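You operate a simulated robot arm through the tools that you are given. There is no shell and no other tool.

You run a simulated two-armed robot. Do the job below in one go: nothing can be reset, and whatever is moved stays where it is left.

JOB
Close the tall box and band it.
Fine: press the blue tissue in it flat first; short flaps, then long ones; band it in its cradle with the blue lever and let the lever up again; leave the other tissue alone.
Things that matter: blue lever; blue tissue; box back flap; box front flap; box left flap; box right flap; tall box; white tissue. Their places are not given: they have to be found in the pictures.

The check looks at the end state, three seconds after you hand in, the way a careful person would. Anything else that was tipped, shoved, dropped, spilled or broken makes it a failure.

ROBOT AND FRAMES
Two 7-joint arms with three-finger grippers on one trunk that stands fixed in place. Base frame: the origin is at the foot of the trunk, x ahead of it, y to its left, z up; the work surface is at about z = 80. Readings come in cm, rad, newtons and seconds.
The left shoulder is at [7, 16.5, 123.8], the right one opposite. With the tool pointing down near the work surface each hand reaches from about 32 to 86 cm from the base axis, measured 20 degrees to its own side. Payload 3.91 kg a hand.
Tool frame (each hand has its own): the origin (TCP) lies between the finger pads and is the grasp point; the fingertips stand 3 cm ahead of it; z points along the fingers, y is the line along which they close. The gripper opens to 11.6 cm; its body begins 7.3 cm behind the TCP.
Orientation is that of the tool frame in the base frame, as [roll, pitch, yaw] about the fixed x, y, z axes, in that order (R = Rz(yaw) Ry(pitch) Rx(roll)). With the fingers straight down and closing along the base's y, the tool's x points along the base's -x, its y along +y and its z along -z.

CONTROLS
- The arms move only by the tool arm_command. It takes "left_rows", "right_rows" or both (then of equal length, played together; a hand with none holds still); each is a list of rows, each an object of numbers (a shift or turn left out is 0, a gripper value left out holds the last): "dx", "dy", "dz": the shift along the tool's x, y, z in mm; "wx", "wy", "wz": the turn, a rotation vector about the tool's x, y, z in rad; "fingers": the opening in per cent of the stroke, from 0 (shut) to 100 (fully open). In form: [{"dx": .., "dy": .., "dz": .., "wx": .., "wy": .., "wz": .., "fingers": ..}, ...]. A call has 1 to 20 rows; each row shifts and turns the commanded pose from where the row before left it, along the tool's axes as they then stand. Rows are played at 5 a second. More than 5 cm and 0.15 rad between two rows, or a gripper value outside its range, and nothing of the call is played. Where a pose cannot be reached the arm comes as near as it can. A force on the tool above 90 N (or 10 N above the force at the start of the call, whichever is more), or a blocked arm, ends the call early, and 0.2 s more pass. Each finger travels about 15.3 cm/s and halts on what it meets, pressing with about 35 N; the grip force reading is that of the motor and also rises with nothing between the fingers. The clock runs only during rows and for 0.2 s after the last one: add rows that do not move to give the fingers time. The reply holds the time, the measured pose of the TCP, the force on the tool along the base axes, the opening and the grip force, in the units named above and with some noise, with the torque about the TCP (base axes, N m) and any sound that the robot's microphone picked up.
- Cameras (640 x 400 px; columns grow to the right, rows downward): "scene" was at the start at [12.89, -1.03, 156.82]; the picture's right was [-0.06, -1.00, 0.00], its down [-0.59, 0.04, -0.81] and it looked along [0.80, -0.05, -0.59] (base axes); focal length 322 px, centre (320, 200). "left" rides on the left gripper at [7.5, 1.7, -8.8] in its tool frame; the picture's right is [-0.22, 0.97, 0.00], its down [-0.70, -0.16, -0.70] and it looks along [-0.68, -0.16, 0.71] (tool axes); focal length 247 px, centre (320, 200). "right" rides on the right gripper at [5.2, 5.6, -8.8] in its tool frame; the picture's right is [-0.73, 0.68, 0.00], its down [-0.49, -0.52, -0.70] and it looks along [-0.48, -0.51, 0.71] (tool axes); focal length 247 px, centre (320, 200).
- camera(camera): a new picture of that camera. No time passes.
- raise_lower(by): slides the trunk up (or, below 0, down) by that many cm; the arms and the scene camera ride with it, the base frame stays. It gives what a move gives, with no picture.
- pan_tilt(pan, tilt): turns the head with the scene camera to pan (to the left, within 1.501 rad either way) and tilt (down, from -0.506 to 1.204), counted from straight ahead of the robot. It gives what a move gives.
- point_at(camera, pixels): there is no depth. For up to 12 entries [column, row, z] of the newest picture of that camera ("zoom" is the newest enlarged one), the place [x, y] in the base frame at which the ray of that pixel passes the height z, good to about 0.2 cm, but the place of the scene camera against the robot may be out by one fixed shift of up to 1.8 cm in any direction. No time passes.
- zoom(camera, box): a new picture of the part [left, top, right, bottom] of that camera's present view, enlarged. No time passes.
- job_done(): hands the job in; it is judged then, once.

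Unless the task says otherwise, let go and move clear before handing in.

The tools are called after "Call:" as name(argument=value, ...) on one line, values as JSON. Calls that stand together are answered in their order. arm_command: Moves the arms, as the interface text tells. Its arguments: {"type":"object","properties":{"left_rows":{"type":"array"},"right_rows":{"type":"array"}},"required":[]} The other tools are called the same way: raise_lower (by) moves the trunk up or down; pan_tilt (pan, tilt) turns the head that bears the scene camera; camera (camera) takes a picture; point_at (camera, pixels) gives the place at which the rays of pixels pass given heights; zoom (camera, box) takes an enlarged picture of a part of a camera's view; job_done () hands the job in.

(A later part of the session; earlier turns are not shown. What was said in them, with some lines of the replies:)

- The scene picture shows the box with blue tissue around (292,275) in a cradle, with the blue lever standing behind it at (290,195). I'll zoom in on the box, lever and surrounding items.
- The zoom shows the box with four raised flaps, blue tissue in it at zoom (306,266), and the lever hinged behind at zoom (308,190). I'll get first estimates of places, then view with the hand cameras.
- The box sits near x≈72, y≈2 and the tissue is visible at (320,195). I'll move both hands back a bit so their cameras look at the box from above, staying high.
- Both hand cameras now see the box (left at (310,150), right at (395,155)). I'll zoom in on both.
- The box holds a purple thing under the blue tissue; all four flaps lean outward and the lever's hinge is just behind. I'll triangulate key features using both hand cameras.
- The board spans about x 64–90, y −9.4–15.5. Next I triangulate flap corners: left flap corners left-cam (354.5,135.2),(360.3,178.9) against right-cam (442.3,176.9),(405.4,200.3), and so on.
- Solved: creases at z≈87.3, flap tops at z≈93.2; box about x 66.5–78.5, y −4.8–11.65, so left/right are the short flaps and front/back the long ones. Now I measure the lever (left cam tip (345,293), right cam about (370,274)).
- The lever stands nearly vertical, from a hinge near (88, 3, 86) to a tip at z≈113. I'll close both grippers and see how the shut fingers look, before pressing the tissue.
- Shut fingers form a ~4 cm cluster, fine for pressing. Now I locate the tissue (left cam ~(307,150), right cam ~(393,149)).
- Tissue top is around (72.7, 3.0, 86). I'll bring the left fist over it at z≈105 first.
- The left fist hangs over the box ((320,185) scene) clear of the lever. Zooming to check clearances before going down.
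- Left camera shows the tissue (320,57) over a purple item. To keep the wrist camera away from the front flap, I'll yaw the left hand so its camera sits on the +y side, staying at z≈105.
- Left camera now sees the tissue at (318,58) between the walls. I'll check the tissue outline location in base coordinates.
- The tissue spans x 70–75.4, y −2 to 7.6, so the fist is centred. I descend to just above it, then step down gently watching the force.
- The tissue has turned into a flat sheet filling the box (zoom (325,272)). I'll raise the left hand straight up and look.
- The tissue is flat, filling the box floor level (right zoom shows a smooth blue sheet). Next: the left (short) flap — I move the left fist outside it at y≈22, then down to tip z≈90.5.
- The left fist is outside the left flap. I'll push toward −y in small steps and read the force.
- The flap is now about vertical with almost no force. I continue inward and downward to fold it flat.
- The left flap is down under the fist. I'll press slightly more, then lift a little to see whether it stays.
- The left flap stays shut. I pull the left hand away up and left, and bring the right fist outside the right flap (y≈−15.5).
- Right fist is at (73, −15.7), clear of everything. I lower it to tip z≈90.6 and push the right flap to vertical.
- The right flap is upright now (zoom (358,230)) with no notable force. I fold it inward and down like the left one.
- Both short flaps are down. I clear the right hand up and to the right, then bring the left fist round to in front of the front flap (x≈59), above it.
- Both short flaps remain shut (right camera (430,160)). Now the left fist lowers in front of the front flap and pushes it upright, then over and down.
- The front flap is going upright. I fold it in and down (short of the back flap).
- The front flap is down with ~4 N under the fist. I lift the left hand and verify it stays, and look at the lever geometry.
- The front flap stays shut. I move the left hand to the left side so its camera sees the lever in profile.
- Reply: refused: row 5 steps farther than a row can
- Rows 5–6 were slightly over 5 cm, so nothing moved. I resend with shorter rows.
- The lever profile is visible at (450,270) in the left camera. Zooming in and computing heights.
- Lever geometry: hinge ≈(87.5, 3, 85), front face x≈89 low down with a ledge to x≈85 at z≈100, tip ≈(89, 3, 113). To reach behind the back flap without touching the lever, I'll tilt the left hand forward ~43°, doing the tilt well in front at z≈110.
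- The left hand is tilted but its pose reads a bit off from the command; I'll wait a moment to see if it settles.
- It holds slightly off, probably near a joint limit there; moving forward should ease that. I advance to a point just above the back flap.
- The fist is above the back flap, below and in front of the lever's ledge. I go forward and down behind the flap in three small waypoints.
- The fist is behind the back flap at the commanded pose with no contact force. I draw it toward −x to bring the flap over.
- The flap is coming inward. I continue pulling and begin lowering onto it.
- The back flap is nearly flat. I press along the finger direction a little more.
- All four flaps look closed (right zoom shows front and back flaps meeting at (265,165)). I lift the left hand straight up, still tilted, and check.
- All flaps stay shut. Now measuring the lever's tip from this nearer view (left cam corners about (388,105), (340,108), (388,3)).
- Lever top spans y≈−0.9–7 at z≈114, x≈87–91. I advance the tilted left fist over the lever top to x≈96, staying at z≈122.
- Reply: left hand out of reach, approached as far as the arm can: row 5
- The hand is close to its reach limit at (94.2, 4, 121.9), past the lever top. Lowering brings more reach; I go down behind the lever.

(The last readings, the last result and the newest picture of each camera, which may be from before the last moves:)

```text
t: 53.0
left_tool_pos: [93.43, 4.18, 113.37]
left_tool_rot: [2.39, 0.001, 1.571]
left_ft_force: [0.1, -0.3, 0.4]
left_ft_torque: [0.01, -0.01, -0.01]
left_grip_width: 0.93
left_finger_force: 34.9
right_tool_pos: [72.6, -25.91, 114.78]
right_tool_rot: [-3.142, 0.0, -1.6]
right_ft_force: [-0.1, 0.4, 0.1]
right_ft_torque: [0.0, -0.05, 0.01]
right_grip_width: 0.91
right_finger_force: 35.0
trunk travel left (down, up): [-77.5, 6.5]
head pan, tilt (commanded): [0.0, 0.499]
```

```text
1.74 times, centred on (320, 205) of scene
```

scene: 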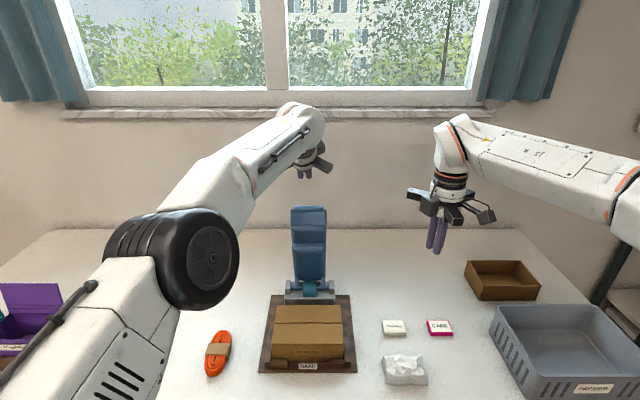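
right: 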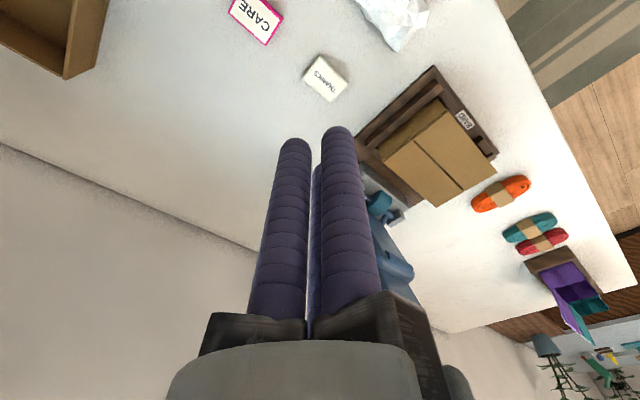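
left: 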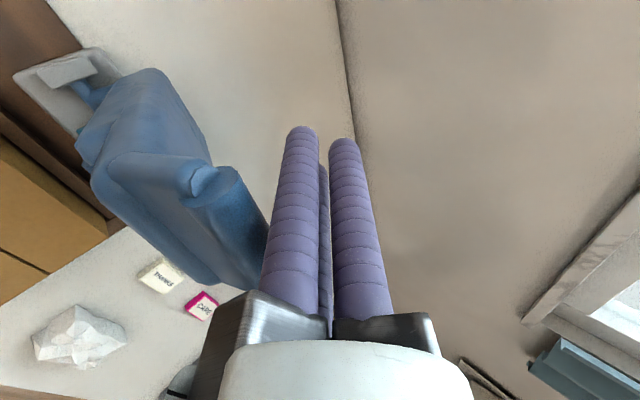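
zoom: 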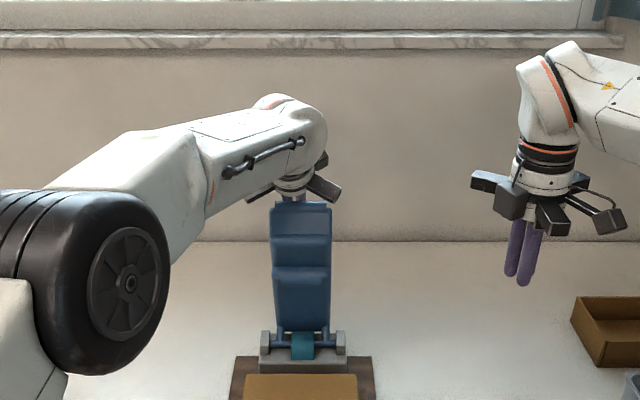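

The fist is hooked behind the lever top with no contact yet. I pull toward −x in small rows and watch the force.

Call:
arm_command(left_rows=[{"dy": -14.6, "dz": -13.6}, {"dy": -14.6, "dz": -13.6}, {"dy": -14.6, "dz": -13.6}, {}])

Call:
camera(camera="left")

Call:
zoom(camera="right", box=[340, 60, 500, 310])

Call:
zoom(camera="scene", box=[240, 90, 400, 320])

```text
t: 54.0
left_tool_pos: [87.28, 4.22, 113.35]
left_tool_rot: [2.391, 0.0, 1.57]
left_ft_force: [-0.5, 0.2, 0.3]
left_ft_torque: [0.02, 0.03, 0.0]
left_grip_width: 0.91
left_finger_force: 34.8
right_tool_pos: [72.45, -25.86, 114.7]
right_tool_rot: [-3.141, 0.001, -1.601]
right_ft_force: [0.4, -0.4, -0.1]
right_ft_torque: [-0.01, 0.05, -0.01]
right_grip_width: 0.89
right_finger_force: 35.1
trunk travel left (down, up): [-77.5, 6.5]
head pan, tilt (commanded): [0.0, 0.499]
```

```text
taken
```

left: 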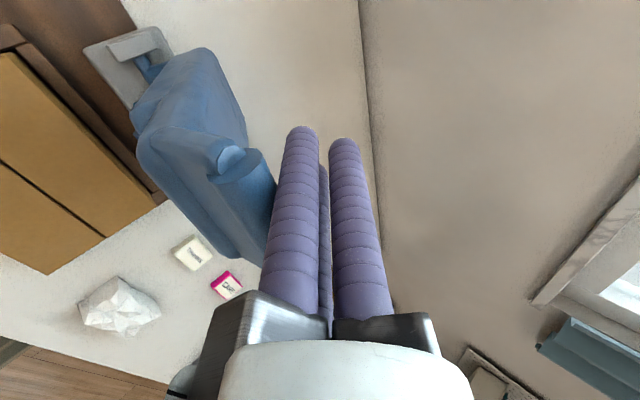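

```text
1.60 times, centred on (420, 185) of right
```

zoom: 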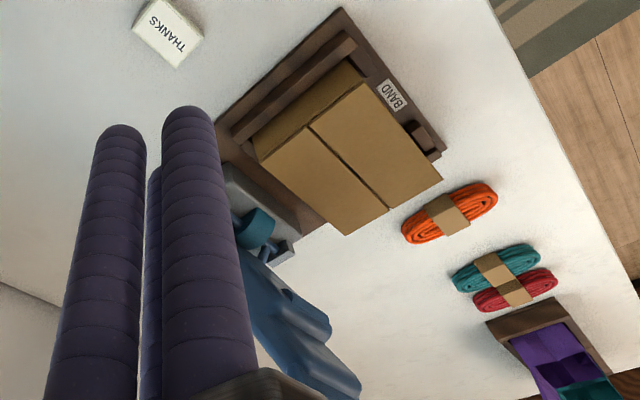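

```text
1.74 times, centred on (320, 205) of scene
```

zoom: 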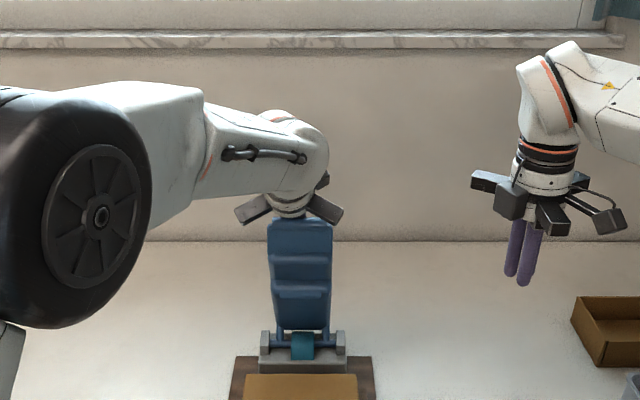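

The lever has started to follow with almost no resistance. I keep following its arc forward.

Call:
arm_command(left_rows=[{"dy": -16, "dz": -9.6}, {"dy": -16, "dz": -9.6}, {"dy": -16, "dz": -9.6}, {"dy": -16, "dz": -9.6}, {}])

Call:
zoom(camera="right", box=[340, 60, 540, 310])

Call:
camera(camera="left")

Call:
zoom(camera="scene", box=[240, 90, 400, 380])

```text
t: 55.2
left_tool_pos: [80.15, 4.46, 111.43]
left_tool_rot: [2.397, 0.005, 1.579]
left_ft_force: [0.3, 0.6, -0.8]
left_ft_torque: [-0.01, 0.01, -0.05]
left_grip_width: 0.92
left_finger_force: 35.4
right_tool_pos: [72.76, -25.93, 114.77]
right_tool_rot: [-3.141, 0.0, -1.6]
right_ft_force: [0.4, 0.3, -0.5]
right_ft_torque: [0.03, 0.02, 0.01]
right_grip_width: 0.91
right_finger_force: 35.3
trunk travel left (down, up): [-77.5, 6.5]
head pan, tilt (commanded): [0.0, 0.499]
```

```text
1.60 times, centred on (440, 185) of right
```

zoom: 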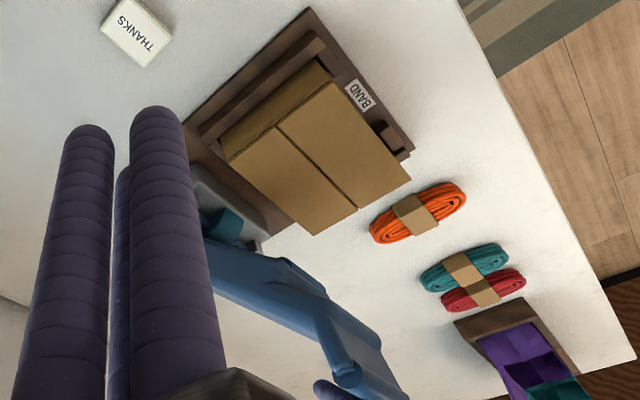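

```text
taken
```

left: 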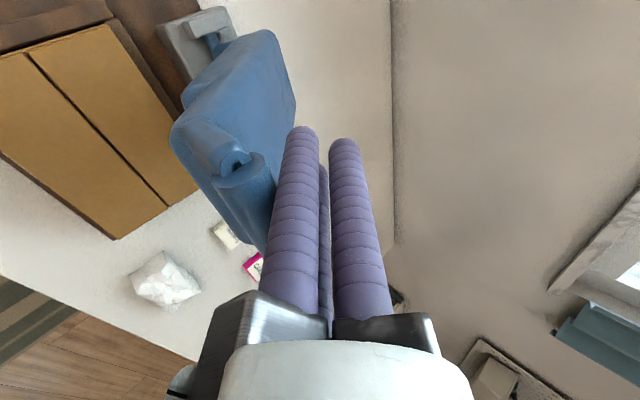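

```text
1.38 times, centred on (320, 235) of scene
```

zoom: 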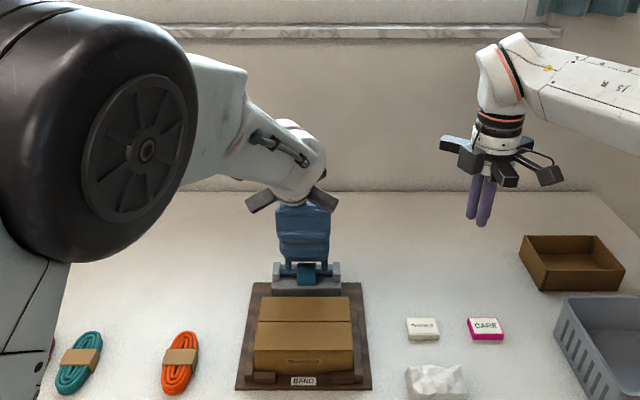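

The lever is leaning ~20° forward and follows freely. I continue along the arc, reducing the hand tilt as it comes closer.

Call:
arm_command(left_rows=[{"dy": -18.7, "dz": -7.8, "wx": 0.05}, {"dy": -19, "dz": -6.9, "wx": 0.05}, {"dy": -20.5, "dz": -1.1, "wx": 0.05}, {"dy": -20.5, "dz": 0, "wx": 0.05}, {}])

Call:
zoom(camera="right", box=[340, 60, 540, 310])

Call:
camera(camera="left")

Call:
zoom(camera="scene", box=[240, 90, 400, 380])

```text
t: 56.4
left_tool_pos: [72.81, 4.05, 108.21]
left_tool_rot: [2.592, 0.0, 1.572]
left_ft_force: [1.0, -0.2, 0.9]
left_ft_torque: [0.02, -0.02, 0.01]
left_grip_width: 0.93
left_finger_force: 34.3
right_tool_pos: [72.6, -26.0, 114.75]
right_tool_rot: [3.141, 0.0, -1.6]
right_ft_force: [-0.1, -0.5, 0.3]
right_ft_torque: [0.02, 0.03, -0.02]
right_grip_width: 0.91
right_finger_force: 35.3
trunk travel left (down, up): [-77.5, 6.5]
head pan, tilt (commanded): [0.0, 0.499]
```

```text
1.60 times, centred on (440, 185) of right
```

zoom: 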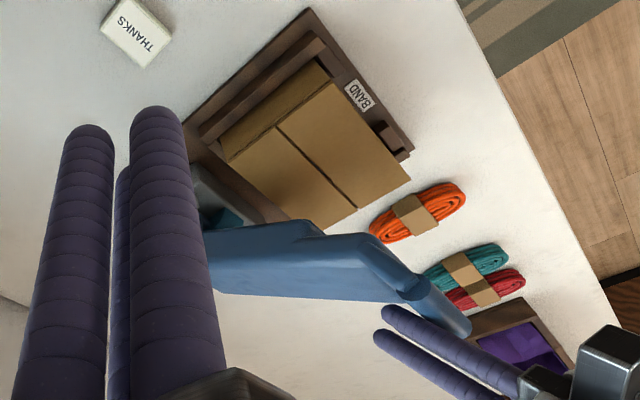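

```text
taken
```

left: 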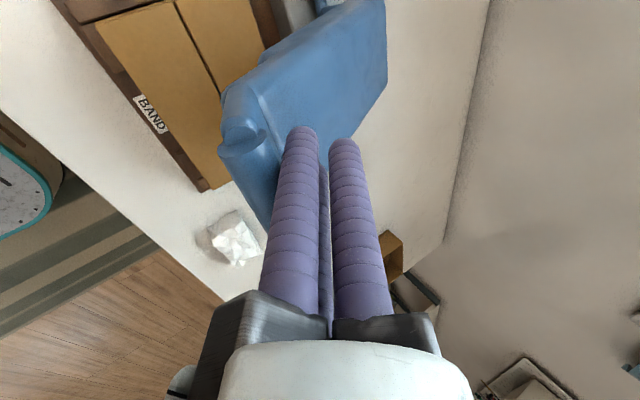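

```text
1.38 times, centred on (320, 235) of scene
```

zoom: 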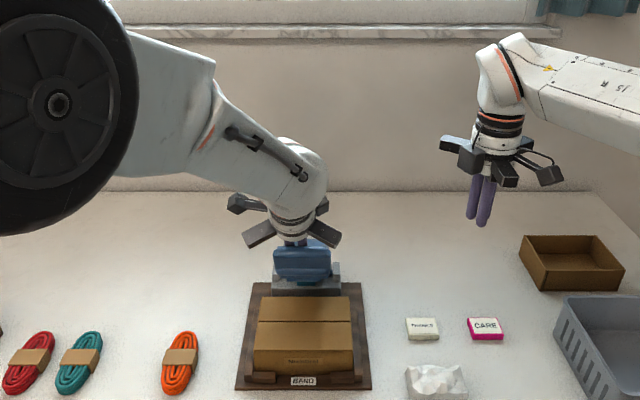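

Lever at ~40° forward, still hardly any force. Continuing down with decreasing tilt.

Call:
arm_command(left_rows=[{"dy": -23.3, "dz": 4.5, "wx": 0.05}, {"dy": -23, "dz": 5.7, "wx": 0.05}, {"dy": -16.7, "dz": 12.3, "wx": 0.05}, {"dy": -16.1, "dz": 13.1, "wx": 0.05}, {"dy": -15.4, "dz": 13.9, "wx": 0.05}, {}])

Call:
zoom(camera="right", box=[340, 60, 540, 310])

Call:
camera(camera="left")

Call:
zoom(camera="scene", box=[240, 90, 400, 380])

```text
t: 57.8
left_tool_pos: [66.3, 4.21, 99.36]
left_tool_rot: [2.843, 0.001, 1.57]
left_ft_force: [0.6, 1.4, 0.2]
left_ft_torque: [-0.01, -0.03, -0.01]
left_grip_width: 0.91
left_finger_force: 34.8
right_tool_pos: [72.56, -25.97, 114.69]
right_tool_rot: [3.14, -0.001, -1.599]
right_ft_force: [-0.1, 0.4, 0.3]
right_ft_torque: [0.05, 0.01, 0.02]
right_grip_width: 0.87
right_finger_force: 34.6
trunk travel left (down, up): [-77.5, 6.5]
head pan, tilt (commanded): [0.0, 0.499]
```

```text
1.60 times, centred on (440, 185) of right
```

zoom: 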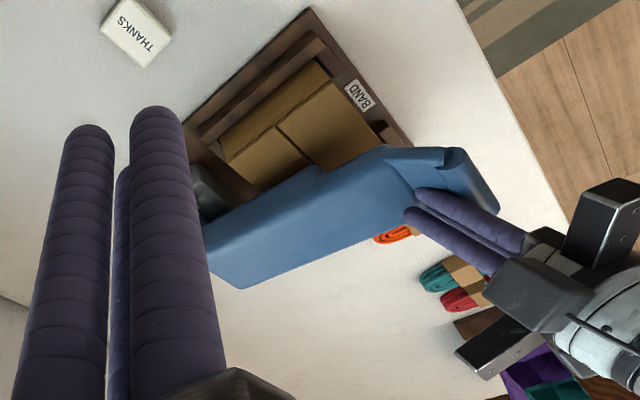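

```text
taken
```

left: 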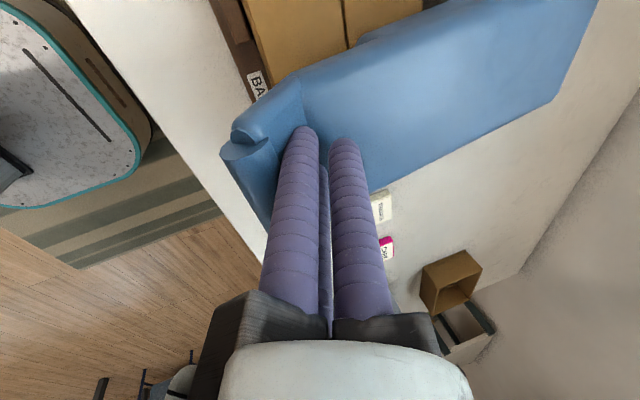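

```text
1.38 times, centred on (320, 235) of scene
```

zoom: 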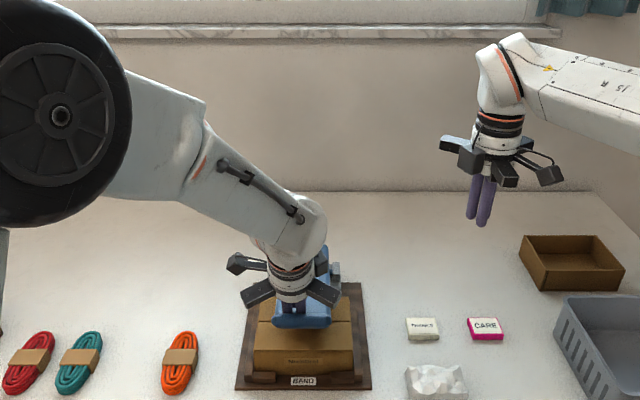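

The lever is now over the box at ~60°. I keep pressing down near its tip, shifting slightly to its centreline.

Call:
arm_command(left_rows=[{"dx": -5, "dy": -4.4, "dz": 14.3, "wx": 0.05}, {"dx": -5, "dy": -3.7, "dz": 14.5, "wx": 0.05}, {"dy": -3, "dz": 14.7, "wx": 0.05}, {}])

Call:
zoom(camera="right", box=[340, 60, 540, 310])

Call:
zoom(camera="scene", box=[240, 200, 400, 380])

```text
t: 58.8
left_tool_pos: [66.54, 3.06, 95.02]
left_tool_rot: [2.992, 0.001, 1.57]
left_ft_force: [1.3, 0.3, -0.1]
left_ft_torque: [-0.02, 0.03, -0.02]
left_grip_width: 0.92
left_finger_force: 35.0
right_tool_pos: [72.73, -25.89, 114.65]
right_tool_rot: [-3.141, 0.0, -1.6]
right_ft_force: [0.3, 0.2, 0.0]
right_ft_torque: [0.03, -0.02, -0.01]
right_grip_width: 0.91
right_finger_force: 35.4
trunk travel left (down, up): [-77.5, 6.5]
head pan, tilt (commanded): [0.0, 0.499]
```

```text
1.60 times, centred on (440, 185) of right
```

zoom: 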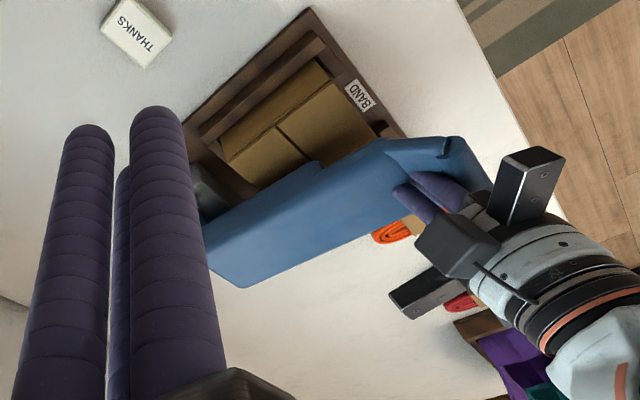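

```text
2.22 times, centred on (320, 290) of scene
```

zoom: 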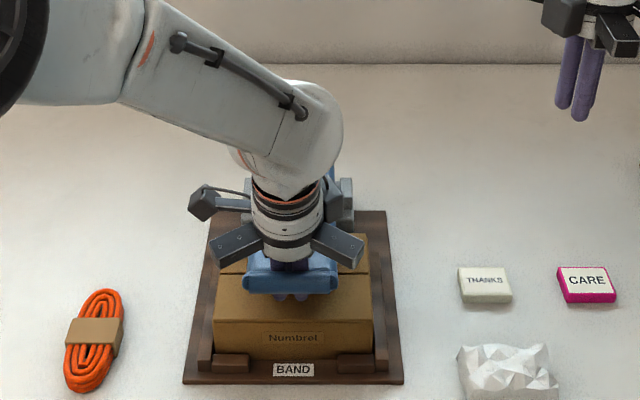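

Something odd: fingertips seem visible below the lever's lip at scene zoom (290,297). I take a closer look before pressing further.

Call:
zoom(camera="scene", box=[280, 260, 360, 320])

Call:
camera(camera="left")

Call:
zoom(camera="right", box=[400, 90, 520, 200])

```text
6.67 times, centred on (320, 290) of scene
```

zoom: 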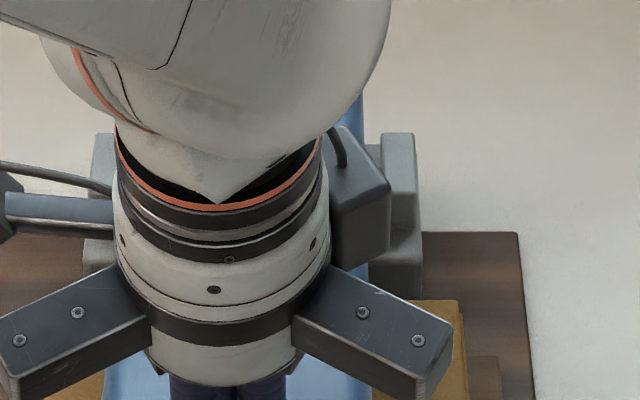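

```text
taken
```

left: 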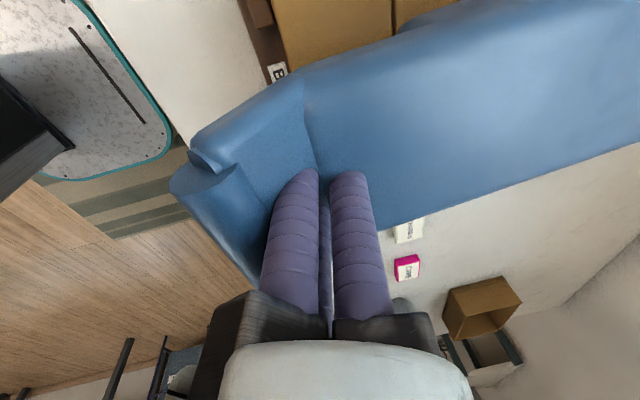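

```text
3.64 times, centred on (460, 145) of right
```

zoom: 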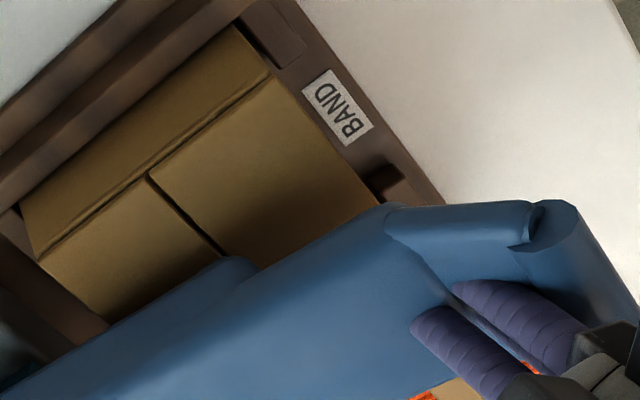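

Call:
zoom(camera="scene", box=[270, 285, 350, 345])

Call:
zoom(camera="left", box=[160, 60, 460, 260])

```text
6.67 times, centred on (310, 315) of scene
```

zoom: 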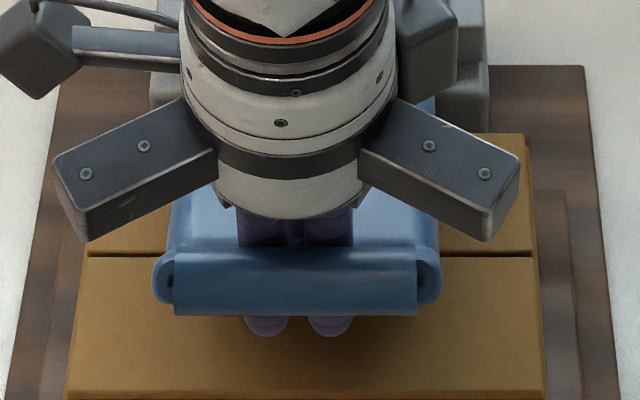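

```text
2.00 times, centred on (310, 160) of left
```

zoom: 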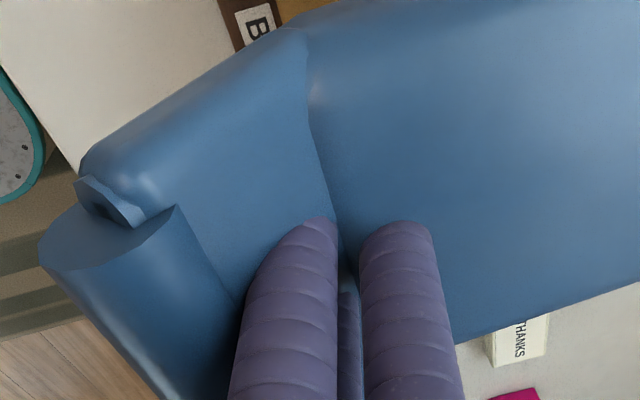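

The fingertips show below the lever plate, i.e. the hand is sinking through its visual shape without real contact there. I need the lever's current position, so I triangulate its tip.

Call:
point_at(camera="scene", pixels=[[286.8, 326.2, 90], [286.8, 326.2, 95], [286.8, 326.2, 100], [327.5, 326.2, 95], [302, 334.5, 90], [302, 334.5, 92]])

Call:
point_at(camera="left", pixels=[[178, 180, 90], [178, 180, 95], [178, 180, 100]])

Call:
point_at(camera="right", pixels=[[537, 157, 90], [537, 157, 95], [537, 157, 100]])

Call:
camera(camera="right")

```text
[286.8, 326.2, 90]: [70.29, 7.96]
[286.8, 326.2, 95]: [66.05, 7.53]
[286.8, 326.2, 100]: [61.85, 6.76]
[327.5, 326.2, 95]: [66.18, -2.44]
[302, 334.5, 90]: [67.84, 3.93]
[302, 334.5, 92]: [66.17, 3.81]
```

```text
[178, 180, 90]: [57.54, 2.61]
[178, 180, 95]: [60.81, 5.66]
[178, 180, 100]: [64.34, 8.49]
```

```text
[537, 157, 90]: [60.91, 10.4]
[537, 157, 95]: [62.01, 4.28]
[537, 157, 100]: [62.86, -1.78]
```

```text
taken
```

right: 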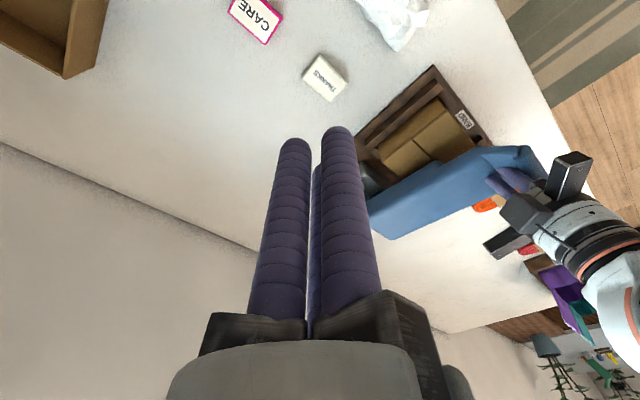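

The lever tip (roll) is now at about (63.2, 3, 98.4), i.e. ~61° forward, and my fingers are just behind the roll. I back off 1 cm in +x to see whether the lever springs after me or stays.

Call:
arm_command(left_rows=[{"dy": 5}, {"dy": 5}, {}, {}])

Call:
zoom(camera="scene", box=[270, 285, 350, 345])

Call:
camera(camera="right")

Call:
zoom(camera="left", box=[160, 60, 460, 260])

```text
t: 59.8
left_tool_pos: [67.44, 3.32, 95.09]
left_tool_rot: [2.988, 0.001, 1.57]
left_ft_force: [1.7, 0.4, -0.3]
left_ft_torque: [-0.03, -0.01, 0.01]
left_grip_width: 0.92
left_finger_force: 34.3
right_tool_pos: [72.71, -25.84, 114.69]
right_tool_rot: [3.141, 0.0, -1.601]
right_ft_force: [0.8, 0.7, -0.2]
right_ft_torque: [0.0, 0.02, 0.01]
right_grip_width: 0.92
right_finger_force: 35.1
trunk travel left (down, up): [-77.5, 6.5]
head pan, tilt (commanded): [0.0, 0.499]
```

```text
6.67 times, centred on (310, 315) of scene
```

zoom: 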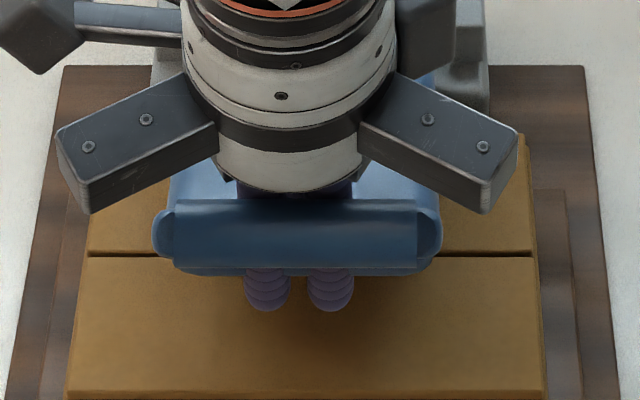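

```text
taken
```

right: 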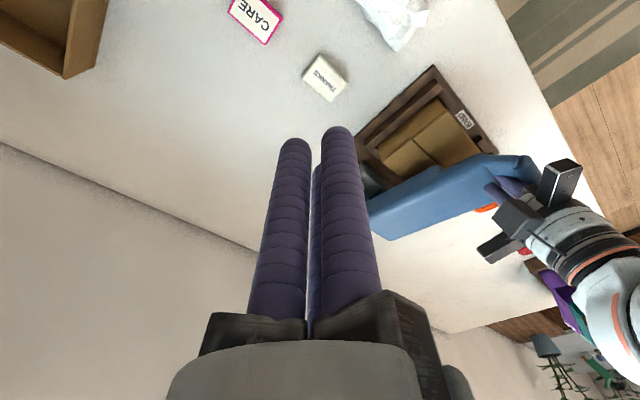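

```text
2.00 times, centred on (310, 160) of left
```

zoom: 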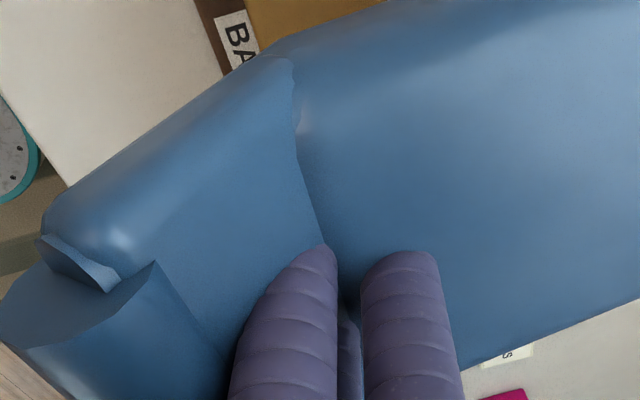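

The lever followed my hand back up: it is spring-loaded, and only its tip roll is catching on my fingers. The proper way is to keep the fingers tilted over the roll so they push forward-and-down; I'll re-tilt in place first.

Call:
arm_command(left_rows=[{"wx": -0.15}, {"wx": -0.15}, {"wx": -0.15}, {"wx": -0.15}, {}, {}])

Call:
camera(camera="right")

Call:
camera(camera="left")

Call:
zoom(camera="scene", box=[260, 260, 360, 360])

```text
t: 61.2
left_tool_pos: [66.91, 4.45, 94.59]
left_tool_rot: [2.548, 0.004, 1.63]
left_ft_force: [-13.9, -51.4, 1.8]
left_ft_torque: [-0.58, 0.88, 0.43]
left_grip_width: 0.89
left_finger_force: 34.9
left hand out of reach, approached as far as the arm can: row 3, 4
right_tool_pos: [72.46, -26.49, 114.53]
right_tool_rot: [-3.139, 0.009, -1.6]
right_ft_force: [0.2, -0.4, 0.5]
right_ft_torque: [0.0, 0.05, 0.0]
right_grip_width: 0.91
right_finger_force: 34.7
trunk travel left (down, up): [-77.5, 6.5]
head pan, tilt (commanded): [0.0, 0.499]
```

```text
taken
```

right: 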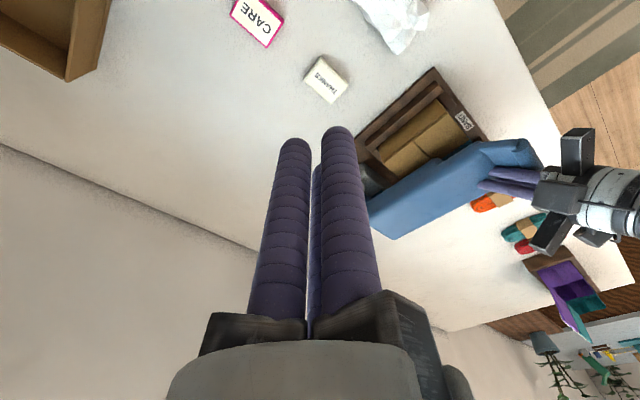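

```text
taken
```

left: 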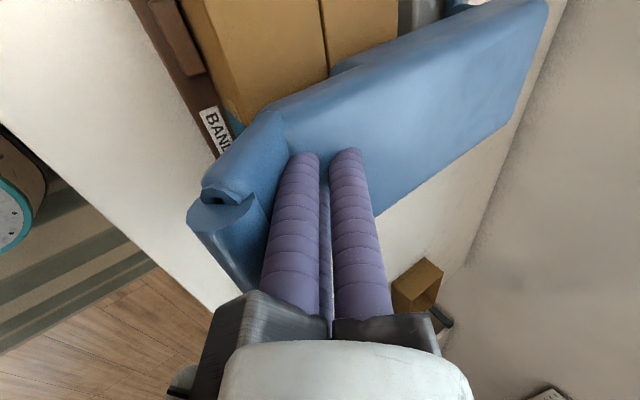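

```text
4.00 times, centred on (310, 310) of scene
```

zoom: 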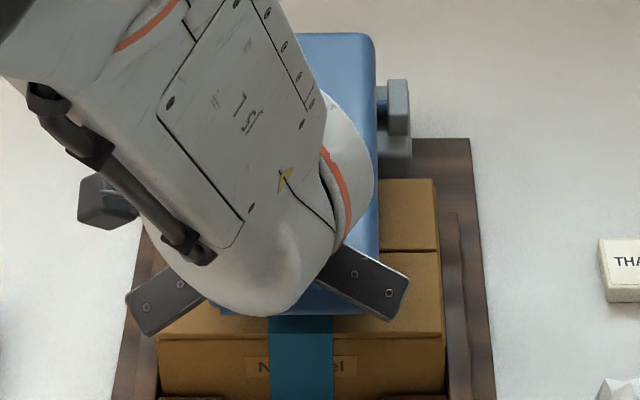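

A teal band now lies over the box front (scene zoom (300,360)), but the hand reads a large sideways force (−51 N in y) as the tilt went out of reach. I undo the last tilt rows to relieve it.

Call:
arm_command(left_rows=[{"wx": 0.1}, {"wx": 0.1}, {}, {}])

Call:
camera(camera="left")

Call:
zoom(camera="scene", box=[260, 260, 360, 360])

Call:
zoom(camera="right", box=[340, 60, 560, 280])

```text
t: 62.2
left_tool_pos: [67.1, 4.2, 94.84]
left_tool_rot: [2.725, -0.038, 1.594]
left_ft_force: [1.0, 0.4, -0.5]
left_ft_torque: [-0.07, 0.03, -0.01]
left_grip_width: 0.92
left_finger_force: 35.1
right_tool_pos: [72.59, -25.89, 114.7]
right_tool_rot: [3.141, 0.0, -1.603]
right_ft_force: [0.3, 0.8, 0.2]
right_ft_torque: [0.02, 0.0, -0.03]
right_grip_width: 0.92
right_finger_force: 35.5
trunk travel left (down, up): [-77.5, 6.5]
head pan, tilt (commanded): [0.0, 0.499]
```

```text
taken
```

left: 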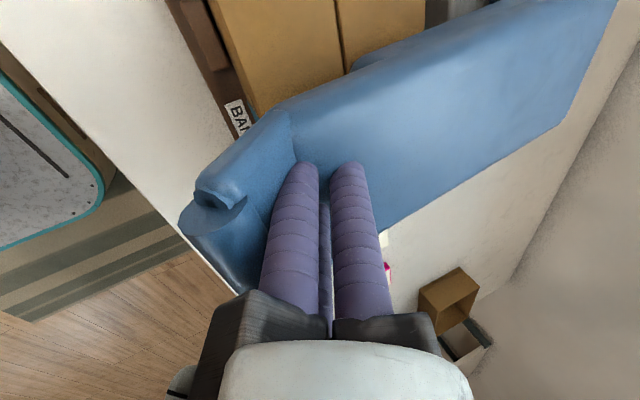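

```text
4.00 times, centred on (310, 310) of scene
```

zoom: 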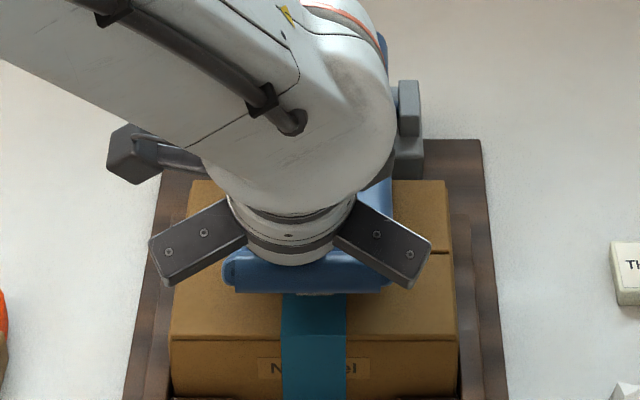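

```text
1.82 times, centred on (450, 170) of right
```

zoom: 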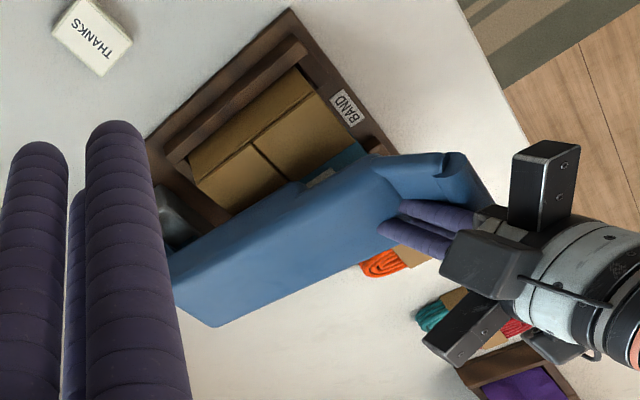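

The force is gone and the box now carries the teal band over its middle (scene zoom (315,340)). Now I escort the lever back up along the same arc, step by step.

Call:
arm_command(left_rows=[{"dx": -1.5, "dy": 12, "dz": -15.9}, {"dx": -1.5, "dy": 12, "dz": -15.9}, {"dx": -1.5, "dy": 12, "dz": -15.9}, {"dx": -1.5, "dy": 12, "dz": -15.9}, {"dx": -1.5, "dy": 12, "dz": -15.9}, {}])

Call:
zoom(camera="right", box=[340, 60, 560, 280])

Call:
camera(camera="left")

Call:
zoom(camera="scene", box=[240, 200, 380, 380])

```text
t: 63.6
left_tool_pos: [69.45, 3.17, 104.51]
left_tool_rot: [2.723, -0.039, 1.594]
left_ft_force: [0.2, 0.3, -0.3]
left_ft_torque: [0.04, 0.04, 0.01]
left_grip_width: 0.91
left_finger_force: 35.1
right_tool_pos: [72.61, -25.93, 114.69]
right_tool_rot: [-3.14, 0.0, -1.601]
right_ft_force: [0.5, 0.3, -0.3]
right_ft_torque: [-0.01, 0.01, 0.0]
right_grip_width: 0.91
right_finger_force: 35.6
trunk travel left (down, up): [-77.5, 6.5]
head pan, tilt (commanded): [0.0, 0.499]
```

```text
1.82 times, centred on (450, 170) of right
```

zoom: 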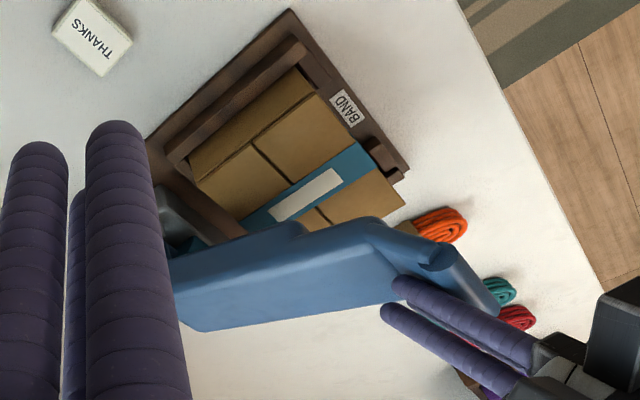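

```text
taken
```

left: 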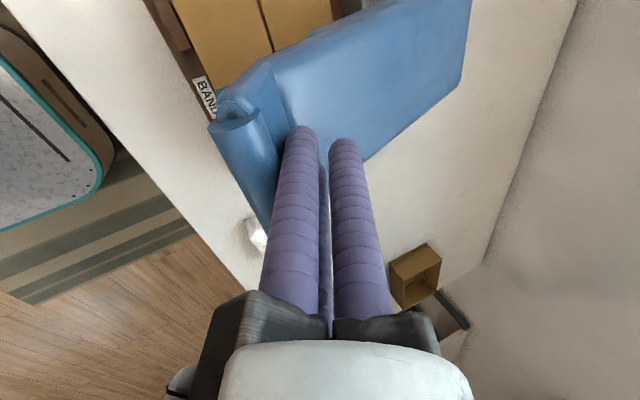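

```text
2.22 times, centred on (310, 290) of scene
```

zoom: 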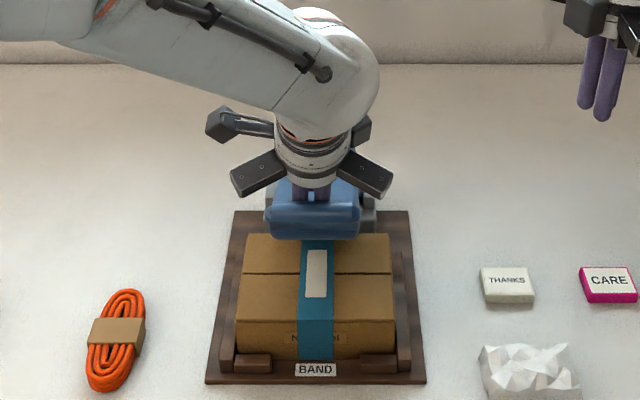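

The band with label is on the box and flaps are shut. The lever follows my hand upward; I continue along the arc.

Call:
arm_command(left_rows=[{"dy": 15.5, "dz": -6.2, "wx": -0.045}, {"dy": 15.5, "dz": -6.2, "wx": -0.045}, {"dy": 15.5, "dz": -6.2, "wx": -0.045}, {"dy": 19.6, "dz": 3.7, "wx": -0.05}, {"dy": 19.6, "dz": 3.7, "wx": -0.05}, {"dy": 19.6, "dz": 3.7, "wx": -0.05}, {"dy": 19.6, "dz": 3.7, "wx": -0.05}, {}])

Call:
zoom(camera="right", box=[340, 60, 560, 280])

Call:
camera(camera="left")

Call:
zoom(camera="scene", box=[240, 160, 400, 380])

```text
t: 65.4
left_tool_pos: [79.97, 3.18, 111.74]
left_tool_rot: [2.388, -0.035, 1.596]
left_ft_force: [0.2, -0.2, 0.5]
left_ft_torque: [-0.01, -0.03, 0.02]
left_grip_width: 0.94
left_finger_force: 35.0
right_tool_pos: [72.56, -25.94, 114.7]
right_tool_rot: [3.141, 0.0, -1.6]
right_ft_force: [0.1, -0.4, -0.4]
right_ft_torque: [0.02, -0.01, 0.02]
right_grip_width: 0.91
right_finger_force: 35.3
trunk travel left (down, up): [-77.5, 6.5]
head pan, tilt (commanded): [0.0, 0.499]
```

```text
1.82 times, centred on (450, 170) of right
```

zoom: 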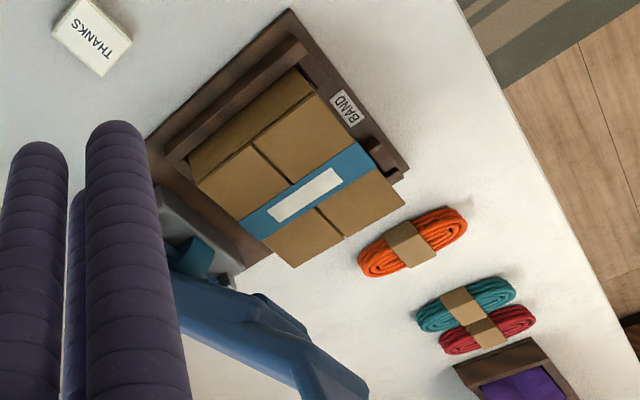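

```text
taken
```

left: 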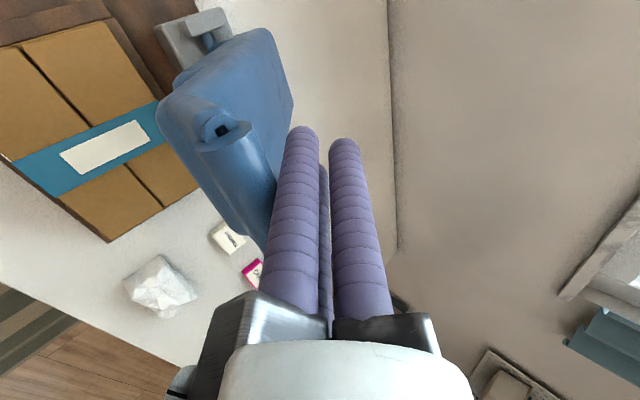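

```text
1.82 times, centred on (320, 270) of scene
```

zoom: 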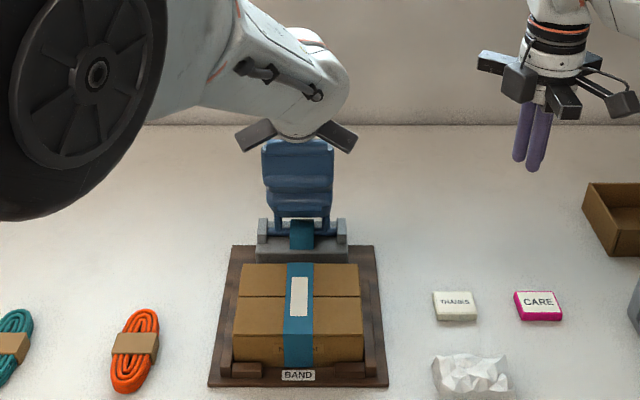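

The lever is rising with the hand (now ~20° forward). I continue to its rest position and beyond.

Call:
arm_command(left_rows=[{"dy": 16.5, "dz": 8.7}, {"dy": 16.5, "dz": 8.7}, {"dy": 16.5, "dz": 8.7}, {"dy": 16.5, "dz": 8.7}, {"dy": 14.9, "dz": 13.9}, {"dy": 14.9, "dz": 13.9}, {"dy": 14, "dz": 13}, {}])

Call:
camera(camera="left")

Call:
camera(camera="scene")

Call:
zoom(camera="right", box=[340, 60, 560, 310])

```text
t: 67.2
left_tool_pos: [93.18, 3.17, 113.72]
left_tool_rot: [2.388, -0.038, 1.595]
left_ft_force: [0.2, -0.1, 0.5]
left_ft_torque: [0.06, -0.02, -0.01]
left_grip_width: 0.91
left_finger_force: 34.7
right_tool_pos: [72.51, -25.84, 114.64]
right_tool_rot: [-3.141, 0.002, -1.601]
right_ft_force: [-0.2, -0.4, 0.2]
right_ft_torque: [0.01, 0.01, -0.04]
right_grip_width: 0.89
right_finger_force: 34.6
trunk travel left (down, up): [-77.5, 6.5]
head pan, tilt (commanded): [0.0, 0.499]
```

```text
taken
```

left: 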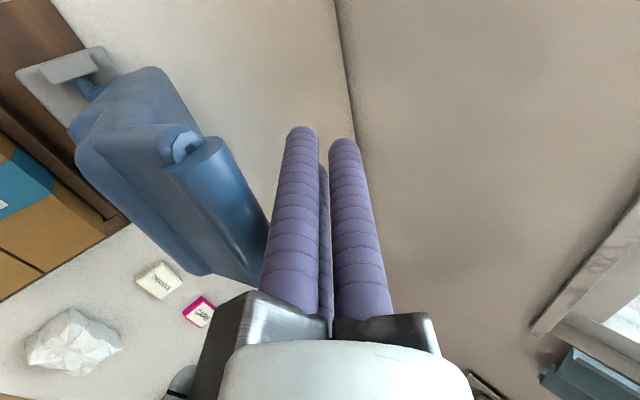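

```text
taken
```

scene: 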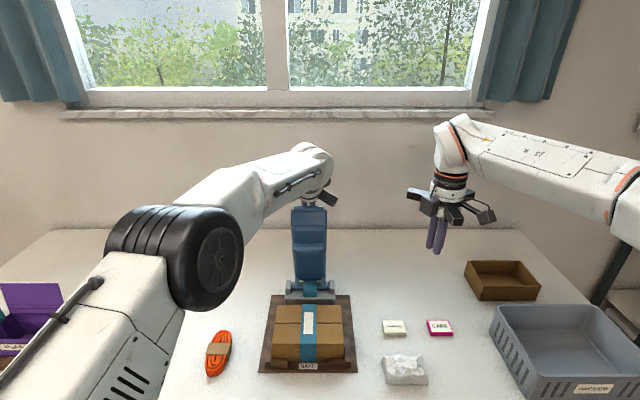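

```text
1.60 times, centred on (450, 185) of right
```

zoom: 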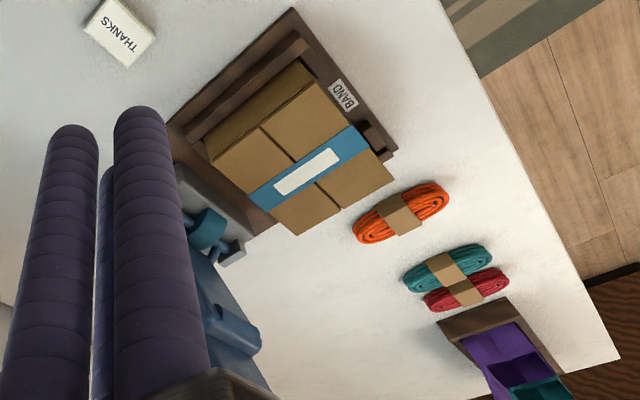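

The lever stands upright again as at the start. I raise the left hand clear above the lever and then back away over it.

Call:
arm_command(left_rows=[{"dy": 19.6, "dz": -21}, {"dy": 19.6, "dz": -21}, {"dy": 19.6, "dz": -21}, {"dy": 5, "dz": -6}, {}])

Call:
camera(camera="left")

Call:
zoom(camera="scene", box=[240, 120, 400, 380])

```text
t: 68.4
left_tool_pos: [93.15, 3.05, 122.93]
left_tool_rot: [2.388, -0.038, 1.592]
left_ft_force: [-0.1, -0.8, -0.5]
left_ft_torque: [-0.01, 0.0, 0.0]
left_grip_width: 0.92
left_finger_force: 35.3
right_tool_pos: [72.59, -25.98, 114.61]
right_tool_rot: [-3.14, -0.001, -1.602]
right_ft_force: [-0.4, 0.5, -0.1]
right_ft_torque: [-0.02, -0.02, -0.02]
right_grip_width: 0.91
right_finger_force: 35.7
trunk travel left (down, up): [-77.5, 6.5]
head pan, tilt (commanded): [0.0, 0.499]
```

```text
taken
```

left: 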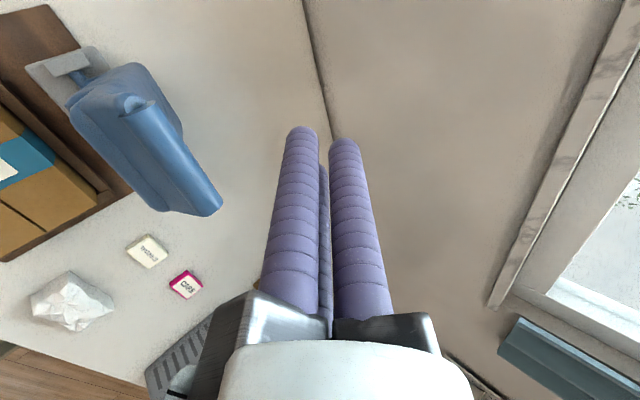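

```text
1.54 times, centred on (320, 250) of scene
```

zoom: 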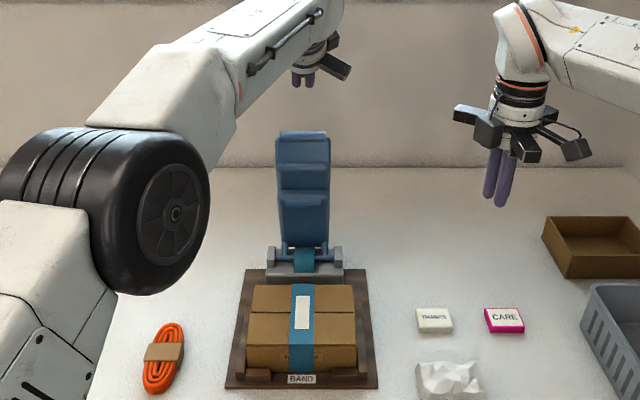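

The hand is well clear above the lever. I retreat −x over it at z≈123, then swing left, out of the way.

Call:
arm_command(left_rows=[{"dy": -29.2, "dz": -27.3}, {"dy": -29.2, "dz": -27.3}, {"dy": -29.2, "dz": -27.3}, {"dy": -29.2, "dz": -27.3}, {"dy": -20, "dz": -18}, {"dx": 40}, {"dx": 40}, {"dx": 40}, {"dx": 40}, {"dx": 40}, {"dx": 40}, {}])

Call:
pan_tilt(pan=0.0, tilt=0.7)

Call:
camera(camera="scene")

Call:
camera(camera="left")

Call:
zoom(camera="scene", box=[230, 100, 400, 320])

```text
t: 71.0
left_tool_pos: [73.97, 26.49, 123.8]
left_tool_rot: [2.386, -0.041, 1.595]
left_ft_force: [0.4, 0.3, 0.5]
left_ft_torque: [-0.05, 0.02, 0.02]
left_grip_width: 0.91
left_finger_force: 34.8
right_tool_pos: [72.67, -26.0, 114.72]
right_tool_rot: [-3.142, 0.0, -1.6]
right_ft_force: [0.4, -0.4, -0.5]
right_ft_torque: [0.04, -0.02, 0.0]
right_grip_width: 0.92
right_finger_force: 35.6
trunk travel left (down, up): [-77.5, 6.5]
head pan, tilt (commanded): [0.0, 0.499]
```

```text
t: 71.7
left_tool_pos: [74.12, 26.52, 123.74]
left_tool_rot: [2.387, -0.038, 1.593]
left_ft_force: [0.1, -0.2, 0.2]
left_ft_torque: [0.01, 0.01, -0.03]
left_grip_width: 0.9
left_finger_force: 34.9
right_tool_pos: [72.6, -25.89, 114.64]
right_tool_rot: [-3.141, 0.0, -1.601]
right_ft_force: [-0.2, -0.5, 0.5]
right_ft_torque: [0.01, 0.0, 0.01]
right_grip_width: 0.93
right_finger_force: 34.8
trunk travel left (down, up): [-77.5, 6.5]
head pan, tilt (commanded): [0.0, 0.7]
```

```text
taken
```

scene: 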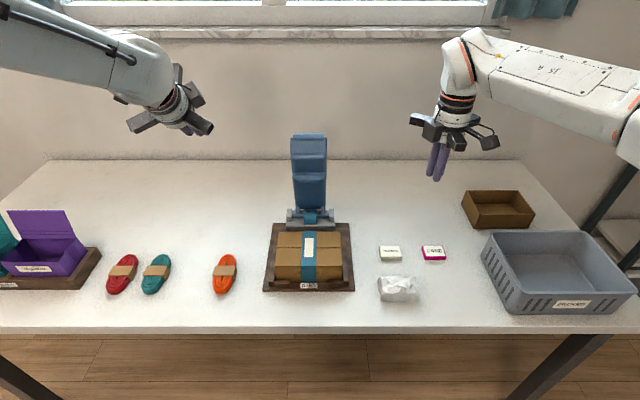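

```text
taken
```

left: 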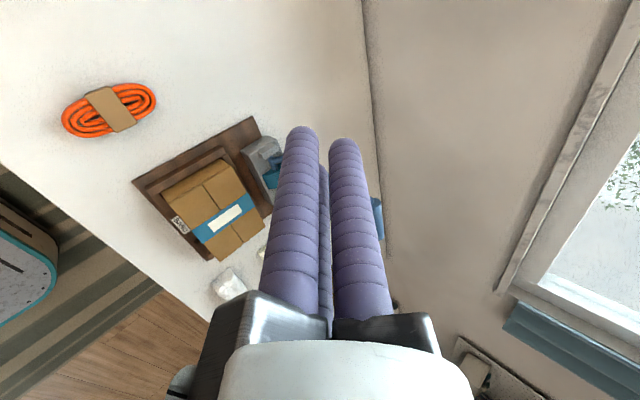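

```text
1.82 times, centred on (315, 210) of scene
```

zoom: 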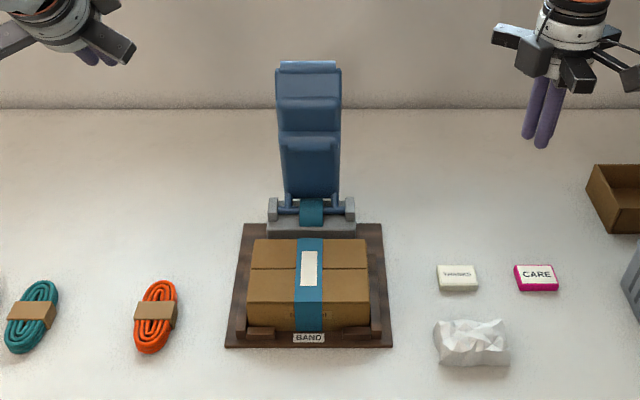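

The lever is up, the box shut and banded in its cradle, and ropes, white tissue and cards look unmoved. One close look at the box and lever before handing in.

Call:
zoom(camera="scene", box=[260, 200, 360, 300])

Call:
zoom(camera="left", box=[120, 100, 290, 300])

Call:
zoom(camera="right", box=[340, 0, 560, 310])

```text
4.00 times, centred on (310, 250) of scene
```

zoom: 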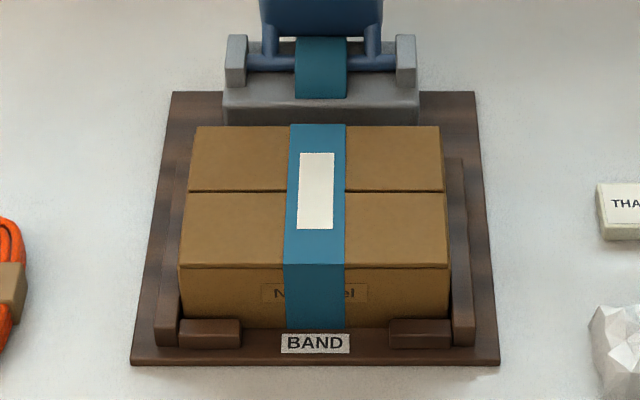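

```text
2.00 times, centred on (205, 200) of left
```

zoom: 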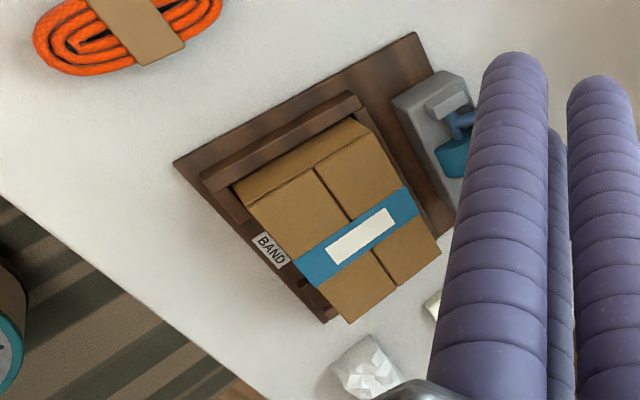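

```text
1.29 times, centred on (450, 155) of right
```

zoom: 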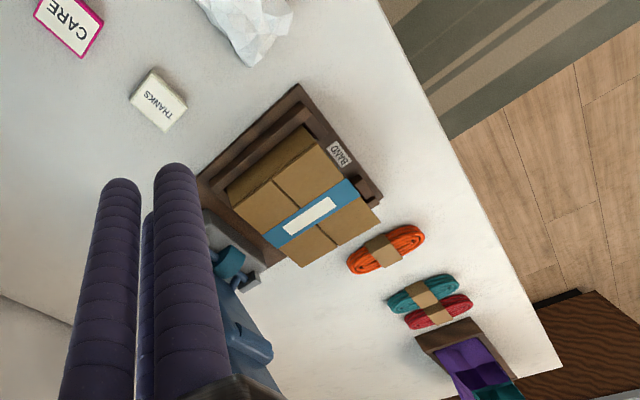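

The close views show all four flaps shut and flat, the teal band with its label around the middle of the box, which is square in the cradle, the lever upright, and the white tissue and other items where they were. Both hands are clear, so I hand in.

Call:
job_done()

```text
The job is handed in.
```

The tall box is closed and banded in its cradle, and the blue lever is back upright. I handed the job in; no verdict came back.

- **Blue tissue:** I pressed it flat first, and it spread into a smooth sheet filling the box.
- **Flaps:** I folded the left and right (short) flaps first, then the front and back (long) ones. All four stayed flat.
- **Band:** The lever pulled down on a light spring, and the teal band went around the middle of the box. While pulling it down, my fingers passed through the lever's body and only its tip caught on them. A tilt past the arm's reach also gave a brief 51 N sideways force, which I backed off at once.
- **Everything else:** In the last pictures the white tissue, the ropes, the cards and the other boxes were where they started. Both hands were clear of the box when I handed in.
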